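You operate a simulated robot arm through the tools that you are given. There is no shell and no other tool. Be economical: measure what you need, move in short steps, check, and stop when the job is done.

The job below is to be done with a simulated robot arm. You get a single attempt, and the scene is never put back.

Task
Lift the cone off the flow table and crank 2 drops.
Fine: free the table and press reset once first; cone on the rubber mat.

Only the result counts: the job must be done as asked and must still hold three seconds after the hand-in. Knocking over, shifting, dropping, spilling or breaking anything else fails it.

Robot
A 7-joint arm with a two-finger parallel gripper, fixed in place. Base frame: the origin is at the foot of the arm, x ahead of it, y to its left, z up. Units: mm, degrees, N and s.
With the tool pointing down near the work surface it reaches from about 200 to 600 mm from the base axis. Its first joint turns from -66.0 to 66.0 degrees. Payload 2.6 kg.
Tool frame: the origin (TCP) lies between the finger pads and is the grasp point; the fingertips stand 30 mm ahead of it; z points along the fingers, y is the line along which they close. The gripper opens to 94 mm. The fingers are 28 mm wide and 10 mm thick; the gripper's body (50 by 96 mm) begins 55 mm behind the TCP.
Orientation is told as [roll, pitch, yaw] about the base's x, y, z axes, in that order, counted from this pose: with the fingers straight down and closing along the base's y, the tool's x points along the base's -x, its y along +y and its z along -z.

Tools
- The arm moves only by the tool jog_arm. Its argument "targets" is one flat list of numbers, 7 for each row, row after row: the turn, a rotation vector about the base's x, y, z in degrees, then the shift along the base's x, y, z in mm, then the opening in per cent of the stroke, from 0 (shut) to 100 (fully open). In form: [wx, wy, wz, dx, dy, dz, claw, wx, wy, wz, dx, dy, dz, claw, ...]. A call has 1 to 8 rows; each row is the pose to reach, as a shift and turn from the pose commanded when the call began. Rows are played at 5 a second. More than 50 mm and 8.6 degrees between two rows, or a gripper value outside its range, and nothing of the call is played. Where a pose cannot be reached the arm comes as near as it can. A force on the tool above 40 N (or 10 N above the force at the start of the call, whichever is more), or a blocked arm, ends the call early, and 0.2 s more pass. The fingers move at their own pace (about 72 mm/s each) and stop on an object; they squeeze with about 21 N. The grip force told is the motor's: it shows also when the fingers shut on nothing. Time passes only in rows, and 0.2 s behind the last, so rows that repeat a pose let the fingers close. The reply holds the time, the measured pose of the TCP, the force on the tool along the base axes, the opening and the grip force, in the units named above and with some noise, with the torque about the TCP (base axes, N m) and any sound that the robot's microphone picked up.
- Cameras (640 x 400 px; columns grow to the right, rows downward): "scene" is fixed at [23.7, 419, 578.2]; the picture's right is [-0.89, -0.46, 0.00], its down [-0.21, 0.41, -0.89] and it looks along [0.41, -0.79, -0.46] (base axes); focal length 320 px, centre (320, 200). "wrist" rides on the gripper at [76, 14, -103] in the tool frame; the picture's right is [-0.18, 0.98, 0.00], its down [-0.75, -0.14, -0.64] and it looks along [-0.63, -0.12, 0.77] (tool axes); focal length 243 px, centre (320, 200).
- snapshot(camera): a new picture of that camera. No time passes.
- point_at(camera, pixels): for up to 12 pixels [column, row] of the newest picture of that camera ("zoom" is the newest enlarged one), the place [x, y, z] in the base frame of the surface seen there, good to about 2 mm. No time passes.
- enlarge(camera, box): a new picture of the part [left, top, right, bottom] of that camera's present view, enlarged. No time passes.
- hand_in(): hands the job in; it is judged then, once.

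Work in short steps. Measure before you move; look again where a grasp or a placing could have gone wrong, and mend it. You have 80 turns and 34 pictures in all, those below and enlarged ones among them. Open the gripper and draw the arm clear of the work before you hand the job in, unless the task says otherwise; then end with one line.

The tools are called after ">>>" as a command line: name --argument value ..., lists and objects as JSON in quotes. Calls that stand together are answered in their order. jog_arm: Moves the arm, as the interface text tells. Its arguments: {"type":"object","properties":{"targets":{"type":"array","items":{"type":"number"}}},"required":["targets"]} The other tools are called the same way: snapshot (camera) takes a picture; point_at (camera, pixels) gives the place of the surface under pixels of a picture; enlarge (camera, box) takes an enlarged picture of a part of a camera's view; hand_in () hands the job in.

At the start:

```text
time_s: 0.0
position: [357.5, -50.2, 378.8]
tool_rot: [0.0, 0.1, 0.0]
wrist_force: [-0.6, 0.2, -0.7]
moment: [0.02, 0.01, -0.01]
finger_gap: 93.6
grip_force: 0.0
```

scene: 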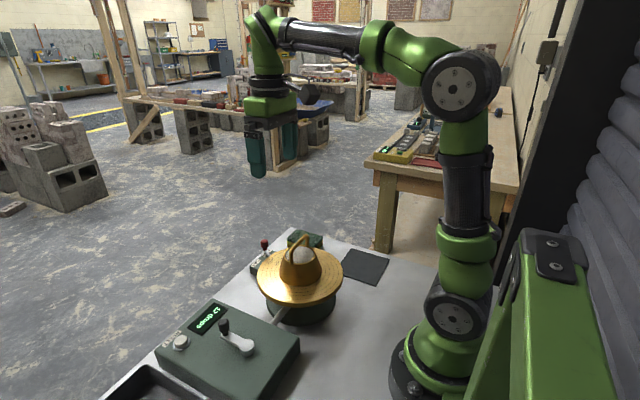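
wrist: 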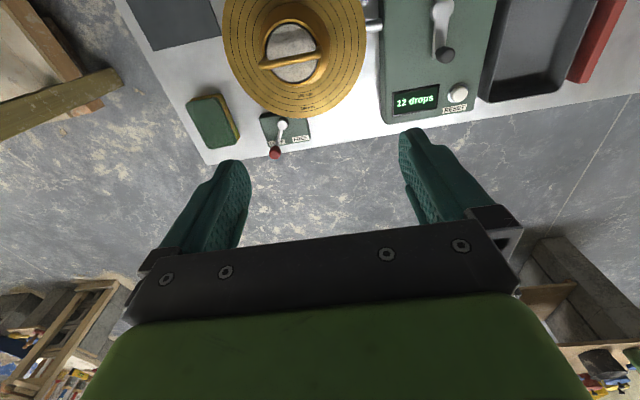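

The pictures show the cone on a round gold table, a counter box with crank and reset button, and a small lever near wrist pixel (283,130). I enlarge these parts to read the labels.

>>> enlarge --camera "wrist" --box '[180, 60, 340, 160]'

>>> enlarge --camera "wrist" --box '[340, 0, 500, 130]'

>>> enlarge --camera "scene" --box '[140, 220, 400, 400]'

>>> point_at --camera "scene" --pixels '[[300, 240], [297, 275], [260, 268], [340, 265], [265, 242], [365, 267], [181, 342], [224, 325], [245, 345], [305, 310], [210, 318], [300, 245]]'

>>> point_at --camera "wrist" --pixels '[[262, 65], [325, 55], [295, 60], [283, 124], [275, 152], [285, 138], [457, 93], [446, 55], [441, 8], [415, 100], [180, 20], [212, 120]]'

```text
4.00 times, centred on (260, 110) of wrist
```

zoom: 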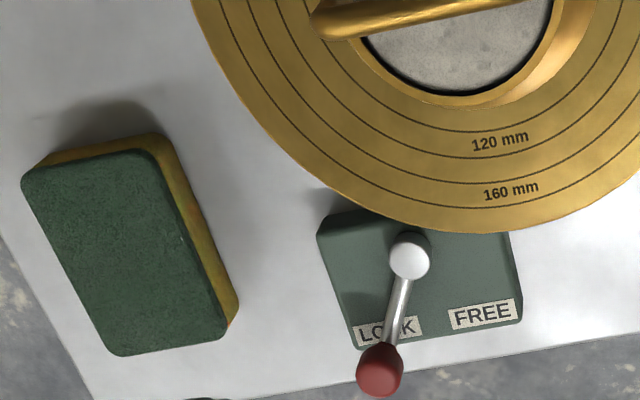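

```text
3.08 times, centred on (420, 65) of wrist
```

zoom: 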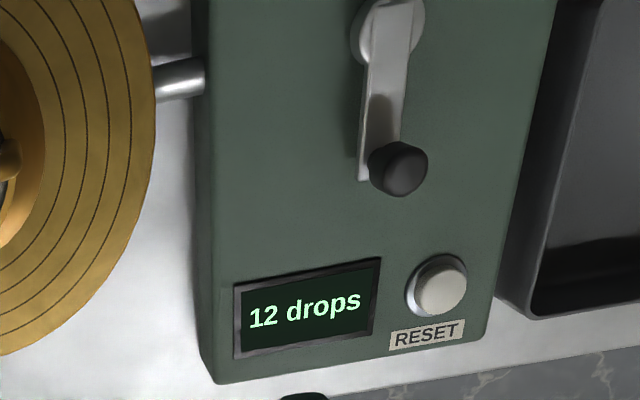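

```text
2.22 times, centred on (270, 310) of scene
```

zoom: 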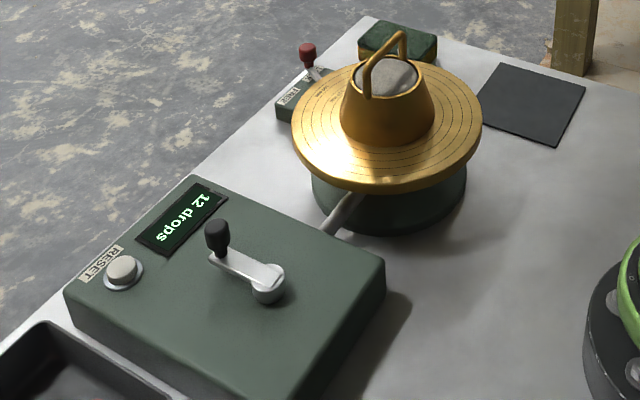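

```text
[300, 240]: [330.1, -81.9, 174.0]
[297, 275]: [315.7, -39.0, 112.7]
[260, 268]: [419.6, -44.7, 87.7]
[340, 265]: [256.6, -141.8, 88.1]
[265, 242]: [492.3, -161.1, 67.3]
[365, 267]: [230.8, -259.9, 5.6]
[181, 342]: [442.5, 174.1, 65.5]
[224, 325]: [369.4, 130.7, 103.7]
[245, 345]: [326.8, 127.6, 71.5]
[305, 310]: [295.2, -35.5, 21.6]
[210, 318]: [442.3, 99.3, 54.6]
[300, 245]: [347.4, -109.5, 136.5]
```

```text
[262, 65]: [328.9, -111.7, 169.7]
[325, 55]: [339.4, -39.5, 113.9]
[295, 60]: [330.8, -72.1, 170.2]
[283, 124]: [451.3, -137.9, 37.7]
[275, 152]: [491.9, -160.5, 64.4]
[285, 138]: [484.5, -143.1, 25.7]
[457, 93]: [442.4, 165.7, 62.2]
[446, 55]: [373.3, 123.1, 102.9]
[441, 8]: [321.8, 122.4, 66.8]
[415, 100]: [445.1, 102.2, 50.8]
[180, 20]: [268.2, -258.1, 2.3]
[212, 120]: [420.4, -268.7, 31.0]
```

The lever is at LOCK, with FREE on its +y side. I measure the lever, labels, button, mat and tray more precisely.

>>> point_at --camera "wrist" --pixels '[[274, 153], [279, 142], [301, 138], [268, 138], [263, 118], [309, 138], [130, 0], [152, 49], [221, 36], [210, 2], [305, 120], [295, 118]]'

>>> enlarge --camera "scene" --box '[235, 220, 315, 280]'

```text
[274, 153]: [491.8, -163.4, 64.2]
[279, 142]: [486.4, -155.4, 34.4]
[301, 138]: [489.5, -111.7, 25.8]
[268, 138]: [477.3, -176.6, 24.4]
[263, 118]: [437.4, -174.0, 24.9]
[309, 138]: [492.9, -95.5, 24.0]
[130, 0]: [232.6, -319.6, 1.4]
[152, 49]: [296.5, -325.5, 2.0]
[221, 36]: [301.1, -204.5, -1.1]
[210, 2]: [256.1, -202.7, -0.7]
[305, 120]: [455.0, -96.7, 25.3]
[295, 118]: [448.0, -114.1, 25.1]
```

```text
6.67 times, centred on (275, 250) of scene
```

zoom: 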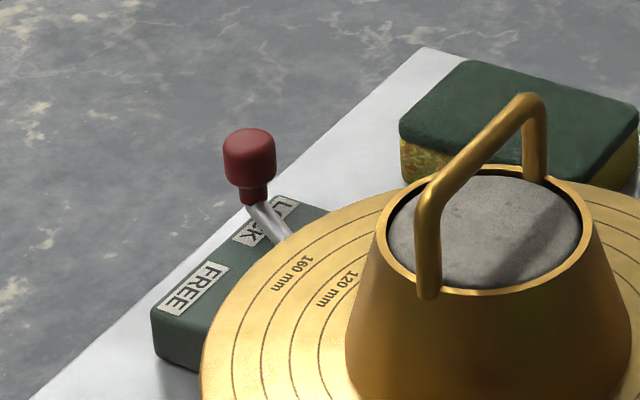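

The lever pivots near (451,-138), with its knob at (492,-162,z≈65); FREE lies at y≈-112. I shut the fingers and go beside the knob on its -y side, first high.

>>> jog_arm --targets '[0, 0, 0, 22.4, -25.8, -29.8, 0, 0, 0, 0, 44.8, -51.6, -59.6, 0, 0, 0, 0, 67.2, -77.4, -89.4, 0, 0, 0, 0, 89.6, -103.2, -119.2, 0, 0, 0, 0, 112, -129, -149, 0, 0, 0, 0, 134.5, -154.8, -178.8, 0]'

```text
time_s: 1.4
position: [492.1, -207.9, 201.2]
tool_rot: [0.0, -0.2, 0.1]
wrist_force: [0.2, 1.1, -0.8]
moment: [0.01, 0.0, -0.03]
finger_gap: 0.0
grip_force: 20.6
```

Fingers are shut, beside the knob. I go down to TCP z≈80 (tips at 50).

>>> jog_arm --targets '[0, 0, 0, 0, 0, -45, 0, 0, 0, 0, 0, 0, -90, 0, 0, 0, 0, 0, 0, -122, 0, 0, 0, 0, 0, 0, -122, 0]'

>>> snapshot --camera "scene"

```text
time_s: 2.4
position: [492.7, -203.9, 78.8]
tool_rot: [0.0, -0.1, -0.1]
wrist_force: [-0.4, 0.0, -0.4]
moment: [0.01, 0.01, 0.04]
finger_gap: 0.0
grip_force: 20.8
```

```text
27 pictures are left
```

scene: 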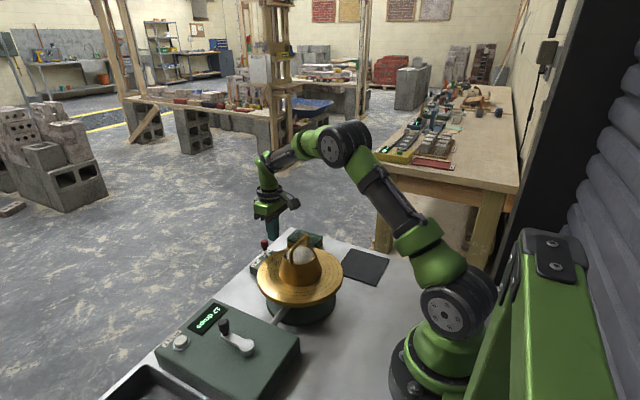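

The fingers stand beside the knob, clear of it. I push in +y toward FREE in small steps.

>>> jog_arm --targets '[0, 0, 0, 0, 12, 0, 0, 0, 0, 0, 0, 24, 0, 0, 0, 0, 0, 2, 34, 0, 0, 0, 0, 0, 3, 44, 0, 0, 0, 0, 0, 3, 54, 0, 0, 0, 0, 0, 2, 64, 0, 0, 0, 0, 0, 0, 71, 0, 0, 0, 0, 0, 0, 71, 0, 0]'

>>> enlarge --camera "wrist" --box '[200, 0, 440, 150]'

>>> enlarge --camera "scene" --box '[215, 210, 315, 280]'

```text
time_s: 4.2
position: [492.1, -133.2, 78.4]
tool_rot: [-0.1, 0.0, 0.0]
wrist_force: [1.1, -2.6, -1.2]
moment: [-0.1, -0.05, -0.02]
finger_gap: 0.0
grip_force: 21.2
```

```text
2.67 times, centred on (320, 75) of wrist
```

zoom: 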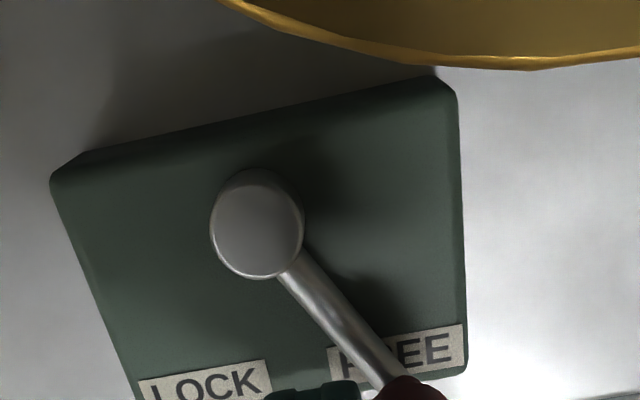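

```text
5.71 times, centred on (265, 245) of scene
```

zoom: 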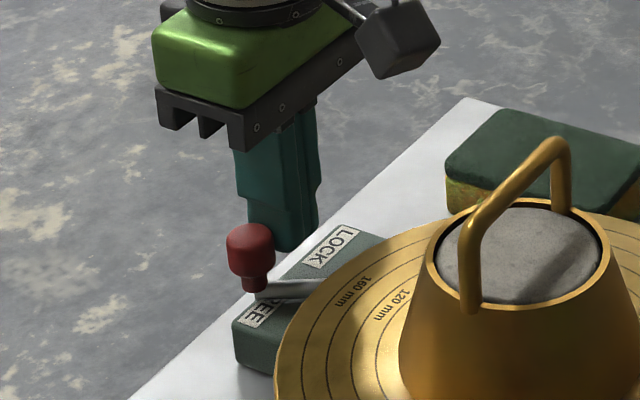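

The lever now lies over FREE with little resistance (-2.6 N). I push a little further to see if there is a stop.

>>> jog_arm --targets '[0, 0, 0, 0, 3, 0, 0, 0, 0, 0, 0, 6, 0, 0, 0, 0, 0, 0, 6, 0, 0]'

```text
time_s: 5.0
position: [491.8, -133.1, 80.2]
tool_rot: [-0.5, -0.1, -0.1]
wrist_force: [4.7, -26.2, 0.5]
moment: [-0.76, -0.12, -0.17]
finger_gap: 0.1
grip_force: 20.9
```

It's at its stop (26 N, no more travel). I back off and rise.

>>> jog_arm --targets '[0, 0, 0, 0, -10, 0, 0, 0, 0, 0, 0, -30, 0, 0, 0, 0, 0, 0, -30, 45, 0, 0, 0, 0, 0, -30, 90, 0, 0, 0, 0, 0, -30, 135, 0, 0, 0, 0, -10, 10, 155, 0, 0, 0, 0, -20, 55, 160, 0, 0, 0, 0, -30, 100, 160, 0]'

>>> snapshot --camera "wrist"

>>> enlarge --camera "scene" --box '[140, 220, 340, 370]'

>>> point_at --camera "zoom" --pixels '[[131, 385], [133, 392], [125, 392]]'

```text
time_s: 6.8
position: [461.9, -23.7, 236.9]
tool_rot: [0.0, 0.0, 0.0]
wrist_force: [0.2, -0.2, -0.5]
moment: [0.0, 0.01, 0.0]
finger_gap: 0.0
grip_force: 21.3
```

```text
24 pictures are left
```

wrist: 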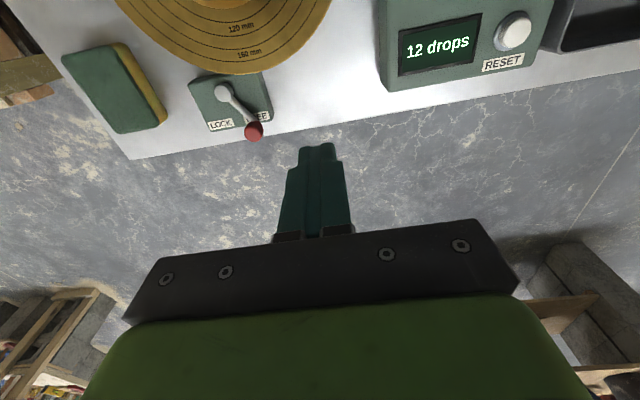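

```text
2.67 times, centred on (240, 295) of scene
```

zoom: 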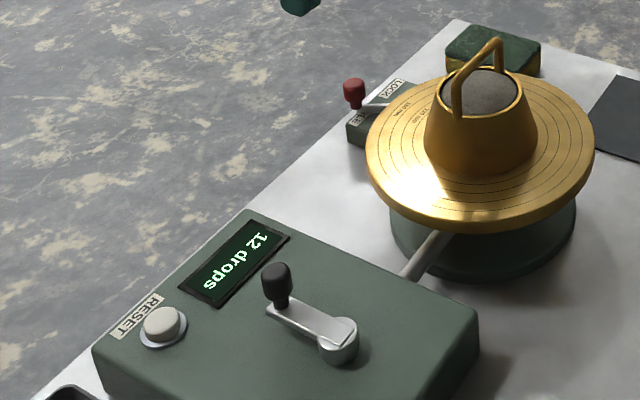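

```text
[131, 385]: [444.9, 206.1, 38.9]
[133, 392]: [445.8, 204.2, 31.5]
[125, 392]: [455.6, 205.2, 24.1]
```

The lever holds at FREE. I measure the reset button and crank in these pictures.

>>> point_at --camera "wrist" --pixels '[[507, 30], [515, 24], [522, 36], [500, 40], [512, 35]]'

>>> point_at --camera "zoom" --pixels '[[162, 322], [150, 320], [175, 320], [162, 312], [162, 333], [278, 270], [265, 275], [291, 275], [281, 302], [338, 335], [300, 318], [270, 308]]'

```text
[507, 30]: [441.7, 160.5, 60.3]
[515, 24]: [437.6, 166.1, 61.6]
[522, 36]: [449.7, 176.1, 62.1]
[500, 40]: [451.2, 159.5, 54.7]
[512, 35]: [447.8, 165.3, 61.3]
```

```text
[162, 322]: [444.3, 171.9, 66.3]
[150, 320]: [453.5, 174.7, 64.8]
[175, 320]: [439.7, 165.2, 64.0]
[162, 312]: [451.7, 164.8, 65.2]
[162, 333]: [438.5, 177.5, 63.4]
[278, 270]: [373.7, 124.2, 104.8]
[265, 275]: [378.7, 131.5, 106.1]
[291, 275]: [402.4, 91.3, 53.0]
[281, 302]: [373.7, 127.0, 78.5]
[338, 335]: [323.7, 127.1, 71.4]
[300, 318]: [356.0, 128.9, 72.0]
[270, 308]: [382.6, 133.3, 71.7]
```

Button centre ≈ (445,170), top z≈64. I travel above it to TCP z≈130.

>>> jog_arm --targets '[0, 0, 0, -4, 45, -10, 0, 0, 0, 0, -8, 90, -25, 0, 0, 0, 0, -12, 135, -45, 0, 0, 0, 0, -16, 175, -70, 0, 0, 0, 0, -17, 197, -108, 0, 0, 0, 0, -17, 197, -108, 0]'

```text
time_s: 8.2
position: [446.6, 168.8, 130.4]
tool_rot: [0.0, 0.0, 0.0]
wrist_force: [0.0, -0.6, -1.0]
moment: [0.02, -0.01, 0.0]
finger_gap: 0.0
grip_force: 20.9
```

Above the button. I press in one slow downward move to tip z≈59; a force stop protects it.

>>> jog_arm --targets '[0, 0, 0, -1, 1, -20, 0, 0, 0, 0, -1, 1, -33, 0, 0, 0, 0, -1, 1, -36, 0, 0, 0, 0, -1, 1, -39, 0, 0, 0, 0, -1, 1, -41, 0]'

>>> enlarge --camera "scene" --box '[140, 260, 300, 360]'

```text
time_s: 9.4
position: [443.6, 170.5, 88.0]
tool_rot: [0.0, -0.1, 0.1]
wrist_force: [0.1, -0.8, 1.5]
moment: [0.01, -0.03, 0.02]
finger_gap: 0.1
grip_force: 21.0
heard: click
```

```text
4.00 times, centred on (220, 310) of scene
```

zoom: 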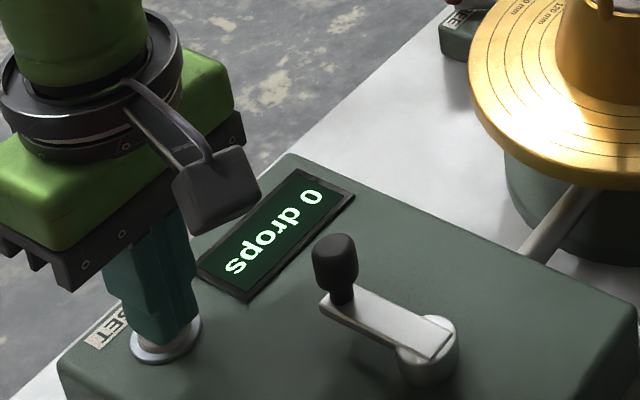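

Counter shows 0 drops after one click. I rise, then move toward the cone while turning the tool toward yaw +90 so that the fingers close across the handle bar (which runs along y).

>>> jog_arm --targets '[0, 0, 0, 0, 0, 40, 0, 0, 0, 0, 0, 0, 85, 0, 0, 0, 0, 0, 0, 130, 0, 0, 0, 0, 0, 0, 175, 0, 0, 0, 8, -16, -37, 185, 0, 0, 0, 16, -32, -74, 190, 0, 0, 0, 24, -48, -111, 190, 0, 0, 0, 32, -64, -148, 190, 0]'

>>> jog_arm --targets '[0, 0, 8, -12, -28, 0, 40, 0, 0, 16, -24, -57, 0, 40, 0, 0, 24, -36, -86, 0, 40, 0, 0, 32, -50, -114, 0, 40, 0, 0, 40, -50, -114, 0, 40, 0, 0, 48, -50, -114, 0, 40, 0, 0, 56, -50, -114, 0, 40, 0, 0, 58, -50, -114, 0, 40]'

>>> snapshot --camera "wrist"

>>> enlarge --camera "scene" --box '[220, 200, 380, 300]'

```text
time_s: 11.2
position: [380.9, 21.4, 279.3]
tool_rot: [-0.1, -0.1, 32.2]
wrist_force: [1.1, -0.2, 0.0]
moment: [-0.01, 0.01, 0.02]
finger_gap: 0.0
grip_force: 21.3
```

```text
time_s: 13.0
position: [329.9, -90.6, 278.0]
tool_rot: [0.0, 0.0, 90.2]
wrist_force: [-1.0, 0.0, -0.3]
moment: [0.0, 0.01, -0.03]
finger_gap: 37.7
grip_force: 0.1
```

```text
21 pictures are left
```

wrist: 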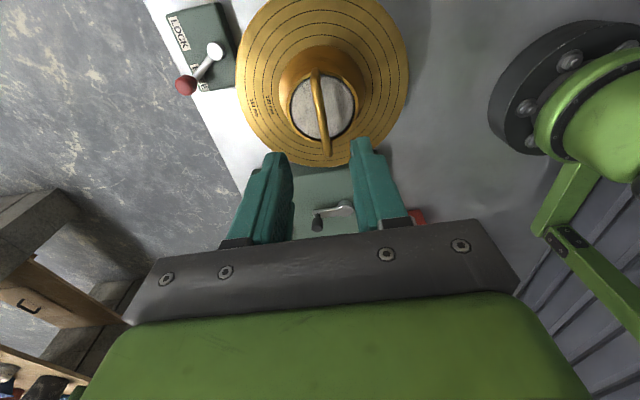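

```text
4.00 times, centred on (300, 250) of scene
```

zoom: 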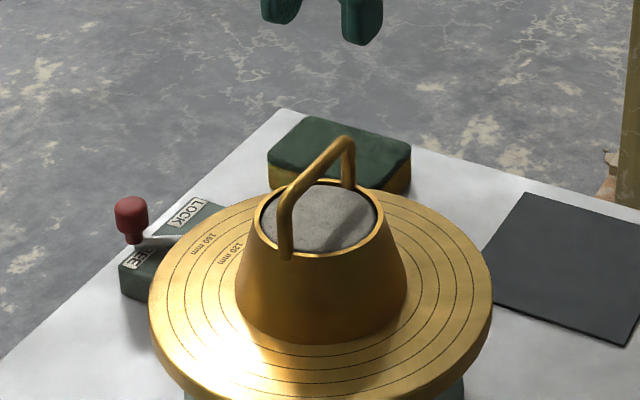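

I measure the handle bar and mat corners.

>>> point_at --camera "wrist" --pixels '[[316, 80], [318, 100], [321, 120], [325, 140], [315, 72], [327, 152]]'

>>> point_at --camera "zoom" --pixels '[[312, 166], [295, 182], [335, 145], [286, 250], [349, 180], [522, 197], [490, 250], [482, 284], [618, 338], [636, 208], [560, 265], [320, 212]]'

```text
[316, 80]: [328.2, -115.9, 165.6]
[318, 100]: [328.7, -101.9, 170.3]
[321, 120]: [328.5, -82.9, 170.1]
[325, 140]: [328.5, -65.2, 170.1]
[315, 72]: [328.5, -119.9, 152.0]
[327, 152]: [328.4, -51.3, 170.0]
```

```text
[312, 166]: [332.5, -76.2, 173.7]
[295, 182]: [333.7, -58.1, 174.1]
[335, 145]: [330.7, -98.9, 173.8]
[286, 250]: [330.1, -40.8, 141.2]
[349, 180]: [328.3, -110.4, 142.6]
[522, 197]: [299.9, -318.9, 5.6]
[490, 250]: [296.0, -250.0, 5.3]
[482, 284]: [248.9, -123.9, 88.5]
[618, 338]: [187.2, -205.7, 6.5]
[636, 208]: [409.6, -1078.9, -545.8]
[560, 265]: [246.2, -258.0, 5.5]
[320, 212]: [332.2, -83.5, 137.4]
```

Bar runs along y from ≈-119 to ≈-45 at x≈329.5, z top≈172; mortar top ≈138. I descend to TCP z≈174 over the bar's middle (y≈-82), fingers open around it.

>>> jog_arm --targets '[0, 0, 0, 0, 8, -30, 40, 0, 0, 0, 0, 8, -60, 40, 0, 0, 0, 0, 8, -85, 40, 0, 0, 0, 0, 8, -104, 40, 0, 0, 0, 0, 8, -104, 40]'

>>> enlarge --camera "scene" --box '[220, 200, 380, 300]'

```text
time_s: 14.2
position: [330.4, -82.7, 173.1]
tool_rot: [-0.1, 0.0, 90.1]
wrist_force: [0.4, -0.1, -0.5]
moment: [0.02, -0.01, -0.02]
finger_gap: 37.6
grip_force: 0.0
```

```text
4.00 times, centred on (300, 250) of scene
```

zoom: 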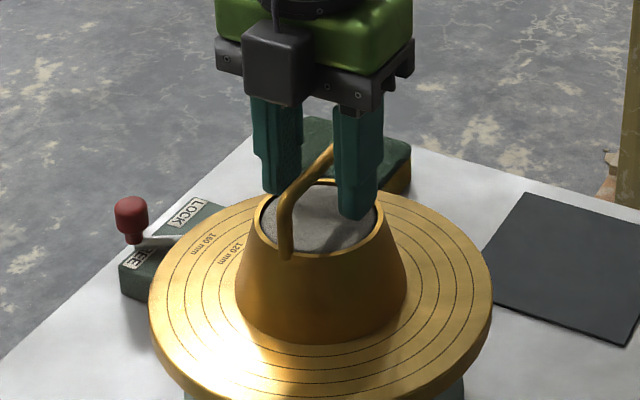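

The fingers straddle the bar (zoom 330,160). I close and let the grip settle.

>>> jog_arm --targets '[0, 0, 0, 0, 0, 0, 0, 0, 0, 0, 0, 0, 0, 0, 0, 0, 0, 0, 0, 0, 0]'

>>> point_at --camera "zoom" --pixels '[[275, 60], [522, 196], [483, 286], [616, 341], [560, 270], [605, 270], [530, 290], [236, 285], [405, 275], [320, 342], [150, 310], [491, 270]]'

```text
time_s: 15.0
position: [330.2, -82.9, 175.3]
tool_rot: [-0.1, 0.0, 89.9]
wrist_force: [-2.9, 0.8, 9.1]
moment: [-0.09, 0.03, -0.06]
finger_gap: 8.7
grip_force: 20.9
```

```text
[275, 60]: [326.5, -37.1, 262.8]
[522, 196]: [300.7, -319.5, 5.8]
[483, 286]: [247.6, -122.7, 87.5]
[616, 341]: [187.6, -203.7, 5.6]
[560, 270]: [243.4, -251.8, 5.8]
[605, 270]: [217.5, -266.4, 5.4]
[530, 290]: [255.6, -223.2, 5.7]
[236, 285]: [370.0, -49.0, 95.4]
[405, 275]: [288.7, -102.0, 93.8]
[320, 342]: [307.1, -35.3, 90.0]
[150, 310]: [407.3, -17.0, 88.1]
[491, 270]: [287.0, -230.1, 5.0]
```

Gripped (gap 8.7 mm). I lift straight up slowly.

>>> jog_arm --targets '[0, 0, 0, 0, 0, 4, 0, 0, 0, 0, 0, 0, 8, 0, 0, 0, 0, 0, 0, 14, 0, 0, 0, 0, 0, 0, 22, 0, 0, 0, 0, 0, 0, 32, 0, 0, 0, 0, 0, 0, 44, 0, 0, 0, 0, 0, 0, 58, 0, 0, 0, 0, 0, 0, 72, 0]'

>>> enlarge --camera "scene" --box '[200, 150, 400, 300]'

```text
time_s: 16.8
position: [331.6, -83.0, 247.3]
tool_rot: [-0.1, 0.0, 90.2]
wrist_force: [0.4, -0.8, -3.2]
moment: [-0.02, 0.01, -0.03]
finger_gap: 8.3
grip_force: 20.8
```

```text
2.67 times, centred on (300, 225) of scene
```

zoom: 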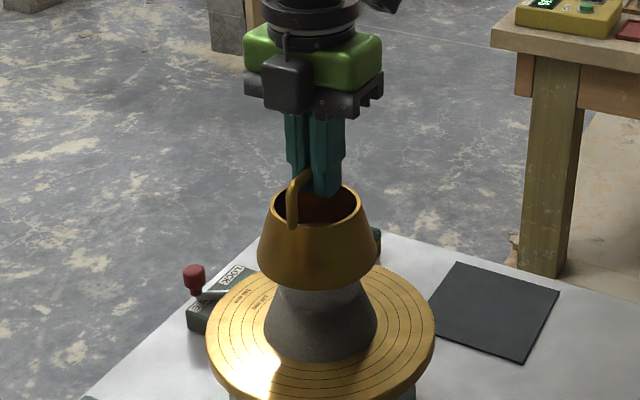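

The mortar stays; cone hangs upright, its foot at ≈160, above the mortar top of 138. I rise a bit and carry it over the mat centre (≈(243.5,-262)).

>>> jog_arm --targets '[0, 0, 0, 0, 0, 25, 0, 0, 0, 0, -10, -20, 28, 0, 0, 0, 0, -27, -57, 28, 0, 0, 0, 0, -45, -95, 28, 0, 0, 0, 0, -63, -132, 28, 0, 0, 0, 0, -78, -164, 20, 0, 0, 0, 0, -87, -182, 0, 0, 0, 0, 0, -87, -182, -20, 0]'

>>> jog_arm --targets '[0, 0, 0, 0, 0, -25, 0, 0, 0, 0, 0, 0, -50, 0, 0, 0, 0, 0, 0, -75, 0, 0, 0, 0, 0, 0, -95, 0, 0, 0, 0, 0, 0, -105, 0, 0, 0, 0, 0, 0, -105, 0]'

>>> enlarge --camera "scene" --box '[280, 190, 440, 300]'

```text
time_s: 18.6
position: [243.0, -265.4, 227.6]
tool_rot: [0.1, 0.0, 90.1]
wrist_force: [-0.1, 0.2, -2.3]
moment: [0.0, 0.03, 0.0]
finger_gap: 8.7
grip_force: 20.9
```

```text
time_s: 20.0
position: [243.9, -266.1, 121.0]
tool_rot: [0.0, 0.0, 90.0]
wrist_force: [0.1, -0.7, -3.1]
moment: [-0.05, 0.01, -0.01]
finger_gap: 8.4
grip_force: 21.3
```

```text
3.64 times, centred on (360, 245) of scene
```

zoom: 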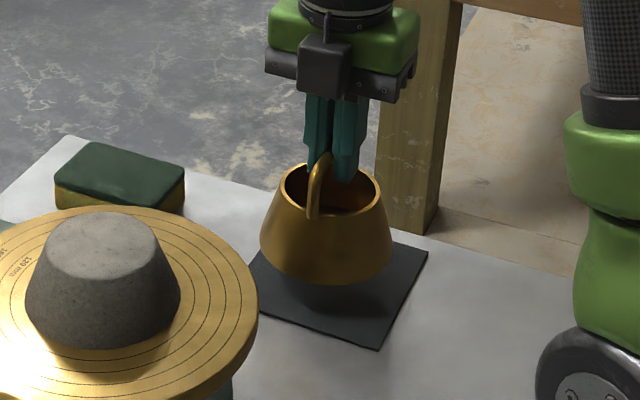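

Foot is still ≈30 mm above the mat. I measure foot edge and mat before the last descent.

>>> point_at --camera "zoom" --pixels '[[262, 244], [390, 248], [325, 284], [285, 272], [368, 276], [287, 188], [381, 190], [378, 348], [427, 251], [252, 300], [314, 215], [340, 212]]'

```text
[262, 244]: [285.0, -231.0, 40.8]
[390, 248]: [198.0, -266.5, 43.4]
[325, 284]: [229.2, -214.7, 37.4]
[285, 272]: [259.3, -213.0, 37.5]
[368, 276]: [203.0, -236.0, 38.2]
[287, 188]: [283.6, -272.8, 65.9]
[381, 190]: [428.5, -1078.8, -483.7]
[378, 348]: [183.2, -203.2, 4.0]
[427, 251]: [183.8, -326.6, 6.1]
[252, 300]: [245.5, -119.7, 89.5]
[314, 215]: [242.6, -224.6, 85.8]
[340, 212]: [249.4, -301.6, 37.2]
```

Foot circle fits centre ≈(245.5,-262), r≈50; mat centre ≈(242.5,-263.5). I shift (-2.5,-1.5) and lower slowly until contact.

>>> jog_arm --targets '[0, 0, 0, -2.5, -1.5, -10, 0, 0, 0, 0, -2.5, -1.5, -20, 0, 0, 0, 0, -2.5, -1.5, -25, 0, 0, 0, 0, -2.5, -1.5, -28, 0, 0, 0, 0, -2.5, -1.5, -30, 0, 0, 0, 0, -2.5, -1.5, -30, 0]'

>>> enlarge --camera "scene" --box '[280, 190, 440, 300]'

```text
time_s: 21.4
position: [240.9, -266.4, 93.0]
tool_rot: [-0.1, -0.1, 90.0]
wrist_force: [-2.1, 5.2, 10.1]
moment: [-0.08, 0.0, -0.02]
finger_gap: 8.4
grip_force: 21.1
```

```text
3.64 times, centred on (360, 245) of scene
```

zoom: 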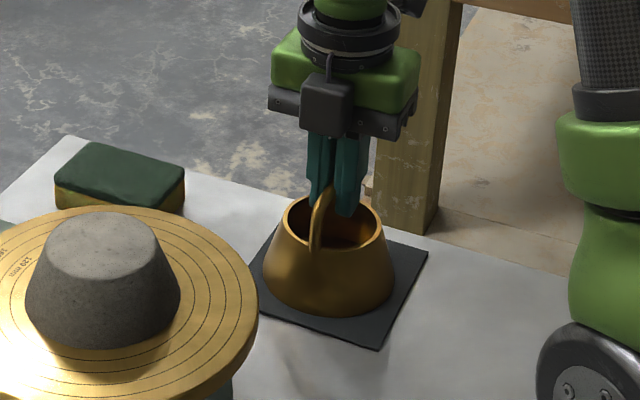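

The cone stands on the mat (10 N contact). I open and rise straight up.

>>> jog_arm --targets '[0, 0, 0, 0, 0, 0, 12, 0, 0, 0, 0, 0, 0, 25, 0, 0, 0, 0, 0, 0, 35, 0, 0, 0, 0, 0, 15, 35, 0, 0, 0, 0, 0, 50, 35, 0, 0, 0, 0, 0, 95, 35, 0, 0, 0, 0, 0, 140, 35, 0, 0, 0, 0, 0, 170, 35]'

>>> snapshot --camera "scene"

```text
time_s: 23.2
position: [241.5, -267.2, 263.8]
tool_rot: [0.0, -0.1, 90.0]
wrist_force: [0.0, 0.4, 0.1]
moment: [0.0, -0.04, 0.01]
finger_gap: 32.9
grip_force: 0.1
```

```text
15 pictures are left
```

scene: 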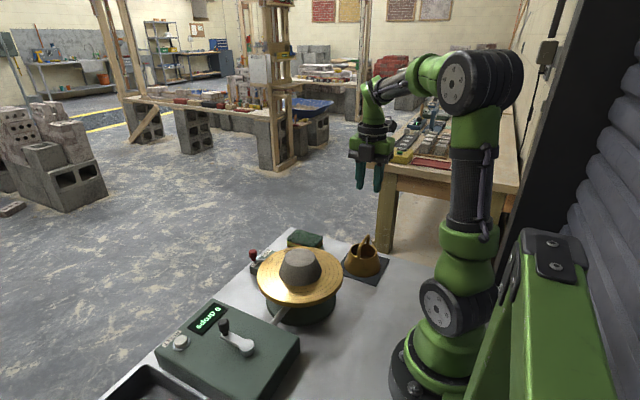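

Cone stands on the mat, counter at 0. I carry the open gripper high over to the crank.

>>> jog_arm --targets '[0, 0, 0, 14.5, 43, 5, 35, 0, 0, 0, 29, 86, 5, 35, 0, 0, 0, 43.5, 129, 5, 35, 0, 0, 0, 58, 172, 5, 35, 0, 0, 0, 72.5, 215, 5, 35, 0, 0, 0, 87, 258, 5, 35, 0, 0, 0, 101.5, 301, 5, 35, 0, 0, 0, 116, 344, 0, 35]'

>>> snapshot --camera "wrist"

>>> enlarge --camera "scene" --box '[170, 290, 290, 365]'

```text
time_s: 25.0
position: [356.2, 75.3, 260.6]
tool_rot: [0.0, 0.0, 90.0]
wrist_force: [-1.2, -0.6, 0.7]
moment: [-0.01, -0.03, 0.03]
finger_gap: 32.9
grip_force: 0.1
```

```text
14 pictures are left
```

wrist: 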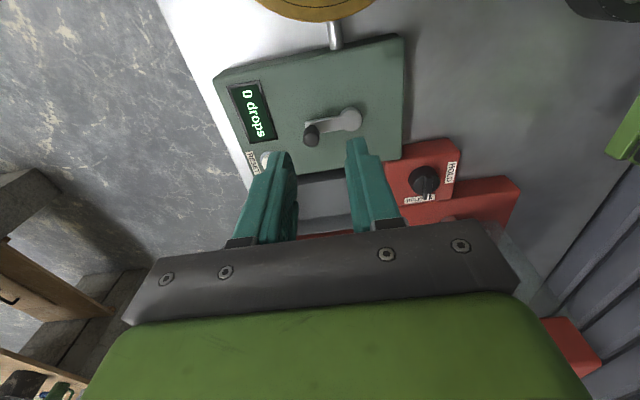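

```text
5.33 times, centred on (230, 328) of scene
```

zoom: 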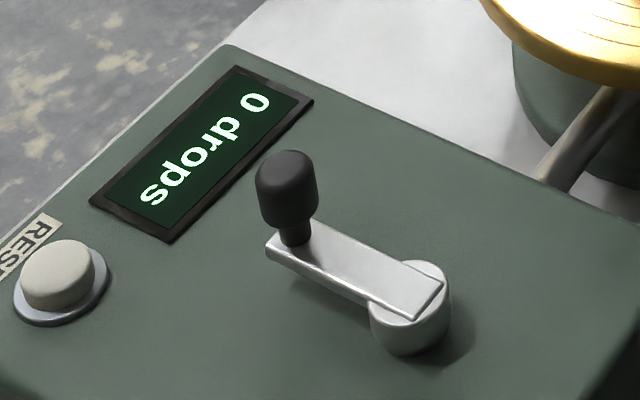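

I measure knob and hub.

>>> point_at --camera "zoom" --pixels '[[287, 158], [260, 185], [316, 185], [288, 180], [288, 222], [295, 240], [410, 300], [372, 315], [449, 300], [440, 275], [275, 240], [310, 212]]'

>>> point_at --camera "wrist" --pixels '[[311, 127], [312, 135], [305, 135], [318, 135], [350, 119], [342, 119], [360, 119], [350, 108], [425, 180], [330, 124]]'

```text
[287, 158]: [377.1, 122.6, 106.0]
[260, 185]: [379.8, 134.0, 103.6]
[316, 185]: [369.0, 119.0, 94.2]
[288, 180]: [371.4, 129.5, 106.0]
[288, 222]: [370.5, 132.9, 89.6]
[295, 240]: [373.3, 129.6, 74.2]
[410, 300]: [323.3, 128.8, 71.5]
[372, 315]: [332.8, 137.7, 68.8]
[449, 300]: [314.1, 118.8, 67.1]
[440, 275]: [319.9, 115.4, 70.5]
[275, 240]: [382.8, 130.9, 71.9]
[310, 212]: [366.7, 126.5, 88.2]
```

```text
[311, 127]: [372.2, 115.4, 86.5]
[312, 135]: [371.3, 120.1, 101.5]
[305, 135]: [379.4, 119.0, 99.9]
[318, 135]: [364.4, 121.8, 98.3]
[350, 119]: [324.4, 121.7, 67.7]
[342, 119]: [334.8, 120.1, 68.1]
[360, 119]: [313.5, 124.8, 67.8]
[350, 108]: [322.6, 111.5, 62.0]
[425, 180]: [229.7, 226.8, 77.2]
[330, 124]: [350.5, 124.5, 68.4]
```

Knob axis ≈(372.5,125), z 84–106; hub ≈(324,124.5), radius ≈49. I move over the knob and descend to TCP z≈113 with fingers either side in x.

>>> jog_arm --targets '[0, 0, 0, 10, 25, -30, 35, 0, 0, 0, 16, 48.5, -60, 35, 0, 0, 0, 16, 48.5, -95, 35, 0, 0, 0, 16, 48.5, -125, 35, 0, 0, 0, 16, 48.5, -149, 35, 0, 0, 0, 16, 48.5, -149, 35]'

>>> enlarge --camera "scene" --box '[170, 270, 290, 365]'

```text
time_s: 26.4
position: [372.0, 125.4, 112.7]
tool_rot: [0.0, 0.0, 90.0]
wrist_force: [-0.9, 0.2, -0.2]
moment: [0.03, -0.01, 0.01]
finger_gap: 33.0
grip_force: 0.1
```

```text
4.21 times, centred on (230, 318) of scene
```

zoom: 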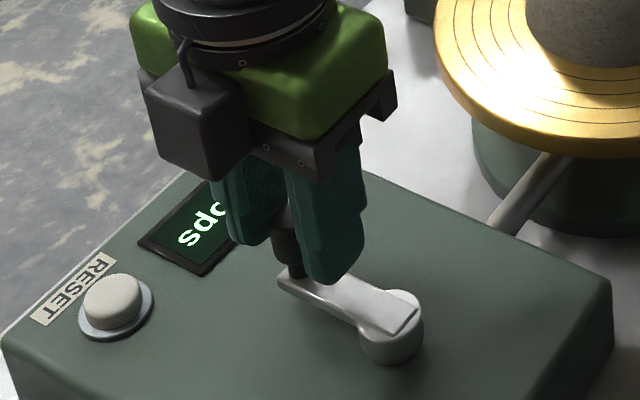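

The knob is between the fingers. I close on it and turn a small clockwise arc as a test.

>>> jog_arm --targets '[0, 0, 0, 0, 0, 0, 0, 0, 0, 0, 0, 0, 0, 0, 0, 0, 0, 0, 0, 0, 0, 0, 0, 0, -0.7, -8.5, 0, 0, 0, 0, 0, -3, -16.8, 0, 0, 0, 0, 0, -6.6, -24.5, 0, 0, 0, 0, 0, -11.5, -31.5, 0, 0]'

>>> enlarge --camera "scene" --box '[170, 270, 290, 365]'

```text
time_s: 28.0
position: [365.8, 91.6, 114.4]
tool_rot: [-0.8, 0.1, 90.2]
wrist_force: [34.8, -13.3, -12.2]
moment: [-0.52, -0.91, -0.54]
finger_gap: 19.5
grip_force: 45.0
```

```text
4.21 times, centred on (230, 318) of scene
```

zoom: 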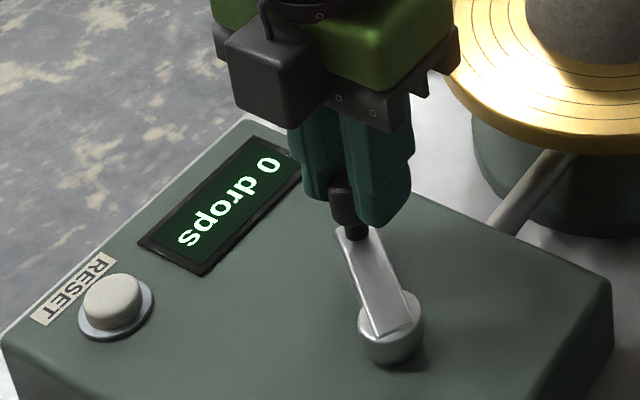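

It turns freely, but a radial force of ≈37 N points outward, so my arc is off. I measure knob and hub anew.

>>> point_at --camera "zoom" --pixels '[[342, 205], [332, 205], [352, 210], [357, 232], [390, 320], [362, 325], [421, 320], [345, 250], [380, 345], [375, 285]]'

```text
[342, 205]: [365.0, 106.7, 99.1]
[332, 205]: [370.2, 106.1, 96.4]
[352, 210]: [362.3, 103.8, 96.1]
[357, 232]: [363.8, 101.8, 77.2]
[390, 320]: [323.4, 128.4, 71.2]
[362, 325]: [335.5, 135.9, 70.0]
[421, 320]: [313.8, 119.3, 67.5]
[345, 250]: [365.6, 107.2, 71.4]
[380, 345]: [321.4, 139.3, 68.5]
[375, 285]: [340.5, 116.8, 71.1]
```

The knob is now at ≈(365,98.5) and slid ≈7 mm along the fingers; hub ≈(324.5,127), r≈49.5. I open and read the free pose before re-centring.

>>> jog_arm --targets '[0, 0, 0, 0, 0, 0, 25, 0, 0, 0, 0, 0, 0, 35, 0, 0, 0, 0, 0, 0, 35]'

>>> enlarge --camera "scene" --box '[170, 270, 290, 365]'

```text
time_s: 28.8
position: [361.2, 95.3, 112.6]
tool_rot: [0.1, 0.0, 90.2]
wrist_force: [2.6, 1.2, 0.2]
moment: [0.04, -0.05, -0.01]
finger_gap: 34.4
grip_force: 1.2
```

```text
4.21 times, centred on (230, 318) of scene
```

zoom: 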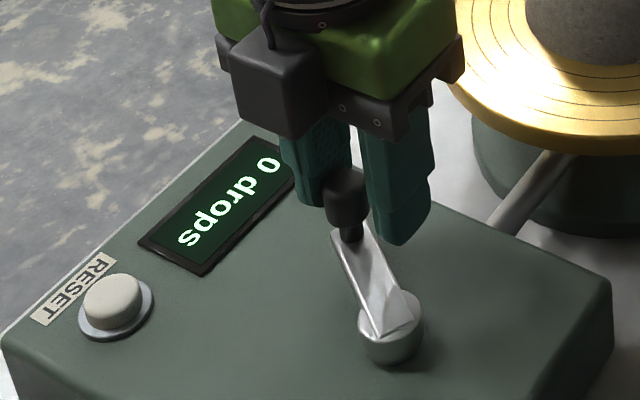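

I measure the knob's present place.

>>> point_at --camera "zoom" --pixels '[[345, 185], [326, 200], [362, 205], [345, 200], [352, 235], [342, 215]]'

```text
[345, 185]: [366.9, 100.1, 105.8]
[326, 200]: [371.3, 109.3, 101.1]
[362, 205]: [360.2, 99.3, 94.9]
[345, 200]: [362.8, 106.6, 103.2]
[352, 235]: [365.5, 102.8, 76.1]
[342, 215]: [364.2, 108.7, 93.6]
```

Knob centre ≈(366.5,101.5), angle ≈-31° about the hub. I re-centre on it and close again.

>>> jog_arm --targets '[0, 0, 0, 5.3, 6.2, 0, 35, 0, 0, 0, 5.3, 6.2, 0, 35, 0, 0, 0, 5.3, 6.2, 0, 10, 0, 0, 0, 5.3, 6.2, 0, 0, 0, 0, 0, 5.3, 6.2, 0, 0]'

```text
time_s: 30.0
position: [370.5, 100.1, 114.5]
tool_rot: [-0.7, 0.1, 90.1]
wrist_force: [30.5, -12.3, -3.0]
moment: [-0.37, -0.83, -0.06]
finger_gap: 19.1
grip_force: 44.7
```

Squeezing the knob yields side forces, so I change method: with shut fingers I'll push the knob around from behind (it is bound to its circle). I open, rise, and move to its counter-clockwise side.

>>> jog_arm --targets '[0, 0, 0, 0, 0, 0, 20, 0, 0, 0, 0, 0, 0, 35, 0, 0, 0, 0, 0, 0, 35, 0, 0, 0, 0, 0, 40, 35, 0, 0, 0, 2, 30, 40, 0, 0, 0, 0, 3.5, 50, 40, 0, 0, 0, 0, 3.5, 50, 40, 0]'

>>> enlarge --camera "wrist" --box '[240, 50, 400, 150]'

>>> enlarge --camera "scene" --box '[170, 270, 290, 365]'

```text
time_s: 31.6
position: [369.0, 149.7, 154.6]
tool_rot: [-0.1, -0.1, 89.9]
wrist_force: [0.8, -0.9, -0.3]
moment: [-0.01, -0.01, -0.02]
finger_gap: 0.0
grip_force: 21.3
```

```text
4.00 times, centred on (320, 100) of wrist
```

zoom: 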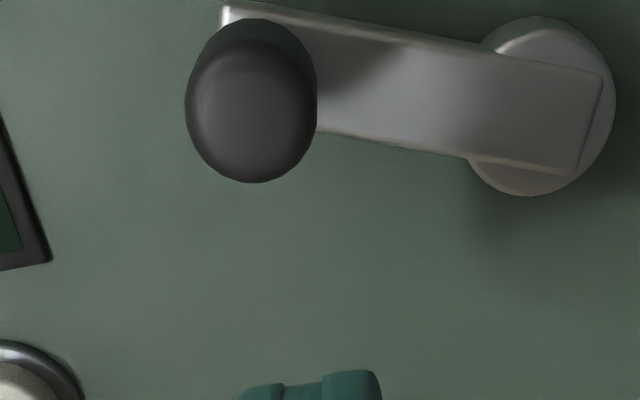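

```text
4.21 times, centred on (230, 318) of scene
```

zoom: 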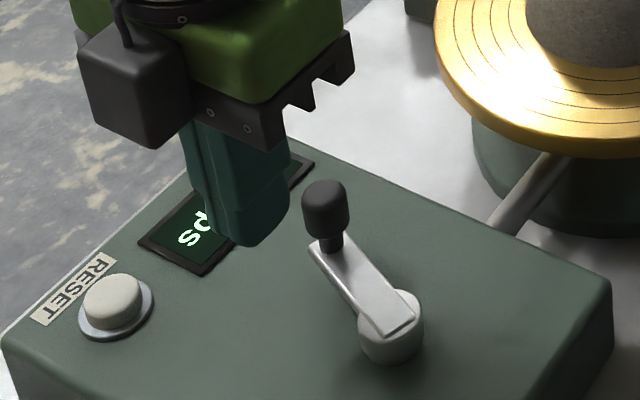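

I measure the knob and arm again in this clear view.

>>> point_at --camera "zoom" --pixels '[[325, 190], [303, 205], [348, 205], [325, 210], [330, 242], [390, 315], [360, 325], [422, 320], [415, 322], [315, 250], [392, 335]]'

```text
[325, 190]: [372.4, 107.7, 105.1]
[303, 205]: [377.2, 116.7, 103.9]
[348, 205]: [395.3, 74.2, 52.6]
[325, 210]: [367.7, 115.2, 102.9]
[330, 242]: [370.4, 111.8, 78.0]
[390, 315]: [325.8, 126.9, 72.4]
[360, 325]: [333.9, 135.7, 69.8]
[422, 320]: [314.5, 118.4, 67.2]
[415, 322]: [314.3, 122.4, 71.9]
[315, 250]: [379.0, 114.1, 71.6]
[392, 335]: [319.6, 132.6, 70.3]
```

Knob ≈(371.5,108.5), hub ≈(324.5,126.5), r≈50, angle -21°. I lower the shut fingers behind it and push along the circle clockwise.

>>> jog_arm --targets '[0, 0, 0, 0, 0, -25, 0, 0, 0, 0, 0, 0, -42, 0, 0, 0, 0, 3.3, -10.6, -42, 0, 0, 0, 0, 5, -23.5, -42, 0, 0, 0, 0, 3.3, -36.4, -42, 0, 0, 0, 0, -1.7, -48.5, -42, 0, 0, 0, 0, -9.6, -58.9, -42, 0]'

```text
time_s: 33.2
position: [363.5, 86.3, 110.7]
tool_rot: [-0.4, 0.4, 89.9]
wrist_force: [9.2, -9.9, -1.8]
moment: [-0.25, -0.27, 0.17]
finger_gap: 0.0
grip_force: 21.0
```

Pushing works with modest force (13 N outward). I continue round the circle to -165°.

>>> jog_arm --targets '[0, 0, 0, -10.4, -7.9, 0, 0, 0, 0, 0, -22.5, -12.9, 0, 0, 0, 0, 0, -35.4, -14.6, 0, 0, 0, 0, 0, -48.3, -12.9, 0, 0, 0, 0, 0, -60.4, -7.9, 0, 0, 0, 0, 0, -70.8, 0, 0, 0, 0, 0, 0, -78.7, 10.4, 0, 0, 0, 0, 0, -83.7, 22.5, 0, 0]'

>>> enlarge --camera "scene" --box '[170, 270, 310, 380]'

```text
time_s: 34.5
position: [303.0, 87.2, 112.6]
tool_rot: [-1.0, -0.3, 90.4]
wrist_force: [4.6, 0.0, -2.3]
moment: [-0.01, -0.1, -0.05]
finger_gap: 0.2
grip_force: 20.8
stopped in row 6: the force on the tool passed its limit at 45 N (the readings are from after the stop); the commanded pose is now the measured one
```

```text
3.64 times, centred on (240, 325) of scene
```

zoom: 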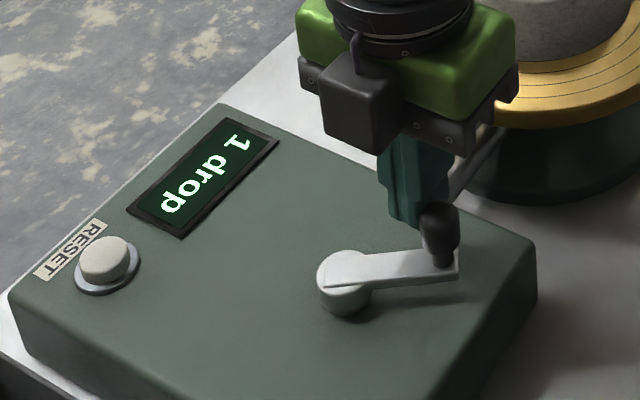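

The counter shows 1 drop; clockwise counts. A force stop occurred near -120°; I measure the knob's place.

>>> point_at --camera "zoom" --pixels '[[440, 210], [422, 222], [459, 225], [440, 225], [442, 265], [343, 270], [317, 275], [371, 275], [458, 265], [405, 205]]'

```text
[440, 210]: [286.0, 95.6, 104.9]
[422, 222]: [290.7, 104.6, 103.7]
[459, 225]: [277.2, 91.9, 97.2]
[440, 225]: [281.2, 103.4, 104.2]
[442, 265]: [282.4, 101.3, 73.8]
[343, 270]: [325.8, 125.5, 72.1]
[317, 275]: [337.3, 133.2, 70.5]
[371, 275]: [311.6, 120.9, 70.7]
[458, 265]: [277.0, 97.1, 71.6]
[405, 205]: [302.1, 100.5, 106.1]
```

Knob at ≈(284.5,97.5) (-144°). My pusher wedged at its side; I move round to its -y side and push in +y, with the pusher tracking the knob's circle.

>>> jog_arm --targets '[0, 0, 0, 3, -17, 0, 0, 0, 0, 0, -13, -19, 0, 0, 0, 0, 0, -19, -17, 0, 0, 0, 0, 0, -25.5, -0.3, 0, 0, 0, 0, 0, -28.3, 12.4, 0, 0, 0, 0, 0, -27.7, 25.5, 0, 0, 0, 0, 0, -23.8, 37.9, 0, 0, 0, 0, 0, -16.8, 48.9, 0, 0]'

```text
time_s: 36.3
position: [283.4, 137.4, 111.9]
tool_rot: [-0.9, -0.3, 90.4]
wrist_force: [-0.8, -4.5, -0.6]
moment: [-0.14, 0.03, -0.03]
finger_gap: 0.1
grip_force: 21.1
```

Smooth (4.5 N). Knob ≈(286,158). I go round to its -x side and push in +x across the top of the circle.

>>> jog_arm --targets '[0, 0, 0, -14.2, -8.1, 0, 0, 0, 0, 0, -30.2, 3.9, 0, 0, 0, 0, 0, -26.2, 22.5, 0, 0, 0, 0, 0, -8.9, 31.4, 0, 0, 0, 0, 0, 2.7, 37.4, 0, 0, 0, 0, 0, 15.4, 40.2, 0, 0, 0, 0, 0, 28.5, 39.6, 0, 0, 0, 0, 0, 40.9, 35.7, 0, 0]'

>>> enlarge --camera "scene" --box '[150, 260, 310, 390]'

```text
time_s: 37.3
position: [266.0, 170.5, 110.3]
tool_rot: [0.2, -0.5, 90.3]
wrist_force: [-3.9, 0.6, 2.4]
moment: [-0.03, 0.08, -0.03]
finger_gap: 0.1
grip_force: 21.0
stopped in row 5: the force on the tool passed its limit at 47 N (the readings are from after the stop); the commanded pose is now the measured one
```

```text
3.08 times, centred on (230, 325) of scene
```

zoom: 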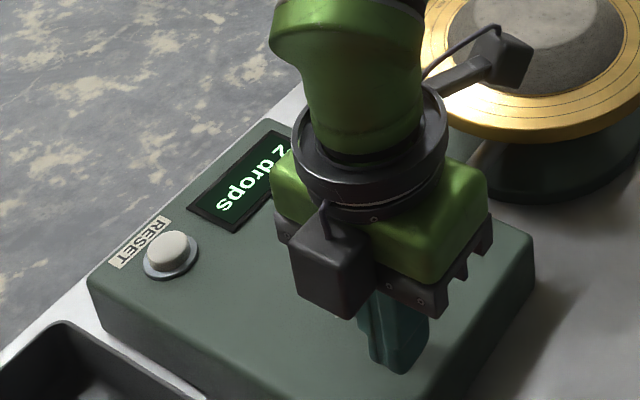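

The display appears to read 2 drops (partly hidden). I stop pushing: draw back slightly in -x and rise straight up to check.

>>> jog_arm --targets '[0, 0, 0, -3, 0, 0, 0, 0, 0, 0, -3, 0, 40, 0, 0, 0, 0, -3, 0, 85, 0, 0, 0, 0, -3, 0, 130, 0, 0, 0, 0, -8, -30, 150, 0, 0, 0, 0, -10, -70, 150, 0, 0, 0, 0, -10, -110, 160, 0]'

>>> enlarge --camera "scene" --box '[150, 220, 400, 390]'

```text
time_s: 38.9
position: [254.5, 61.3, 274.3]
tool_rot: [0.0, -0.5, 90.4]
wrist_force: [0.4, 0.4, 0.0]
moment: [-0.03, -0.01, -0.01]
finger_gap: 0.0
grip_force: 20.8
```

```text
2.35 times, centred on (275, 305) of scene
```

zoom: 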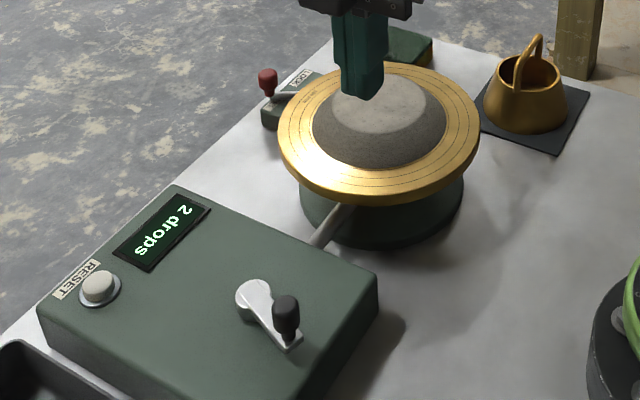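

The display reads 2 drops, the mortar has spread, the cone stands on the mat and the lever is at FREE. I open the gripper and move clear, upward and away, then check once more.

>>> jog_arm --targets '[0, 0, 0, 10, -5, 30, 30, 0, 0, 0, 30, -10, 60, 60, 0, 0, 0, 50, -10, 90, 100, 0, 0, 0, 50, -10, 100, 100, 0, 0, 0, 50, -10, 100, 100]'

>>> enlarge --camera "scene" --box '[150, 220, 400, 390]'

```text
time_s: 40.1
position: [306.0, 52.5, 372.7]
tool_rot: [0.0, -0.4, 90.5]
wrist_force: [0.4, -0.3, -0.2]
moment: [-0.01, -0.02, -0.01]
finger_gap: 94.1
grip_force: 0.1
```

```text
2.35 times, centred on (275, 305) of scene
```

zoom: 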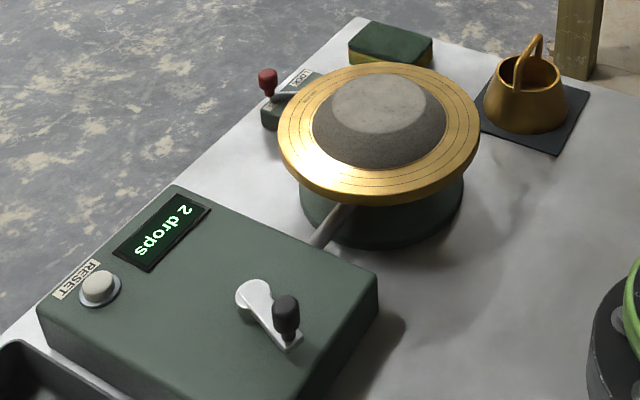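

Everything is stable: 2 drops, lever at FREE, cone on the mat, gripper open and clear. I hand in.

>>> hand_in

```text
The job is handed in.
```

I freed the table, pressed reset once (the counter went to 0), lifted the cone onto the rubber mat and cranked until the counter showed 2 drops; the job is handed in.
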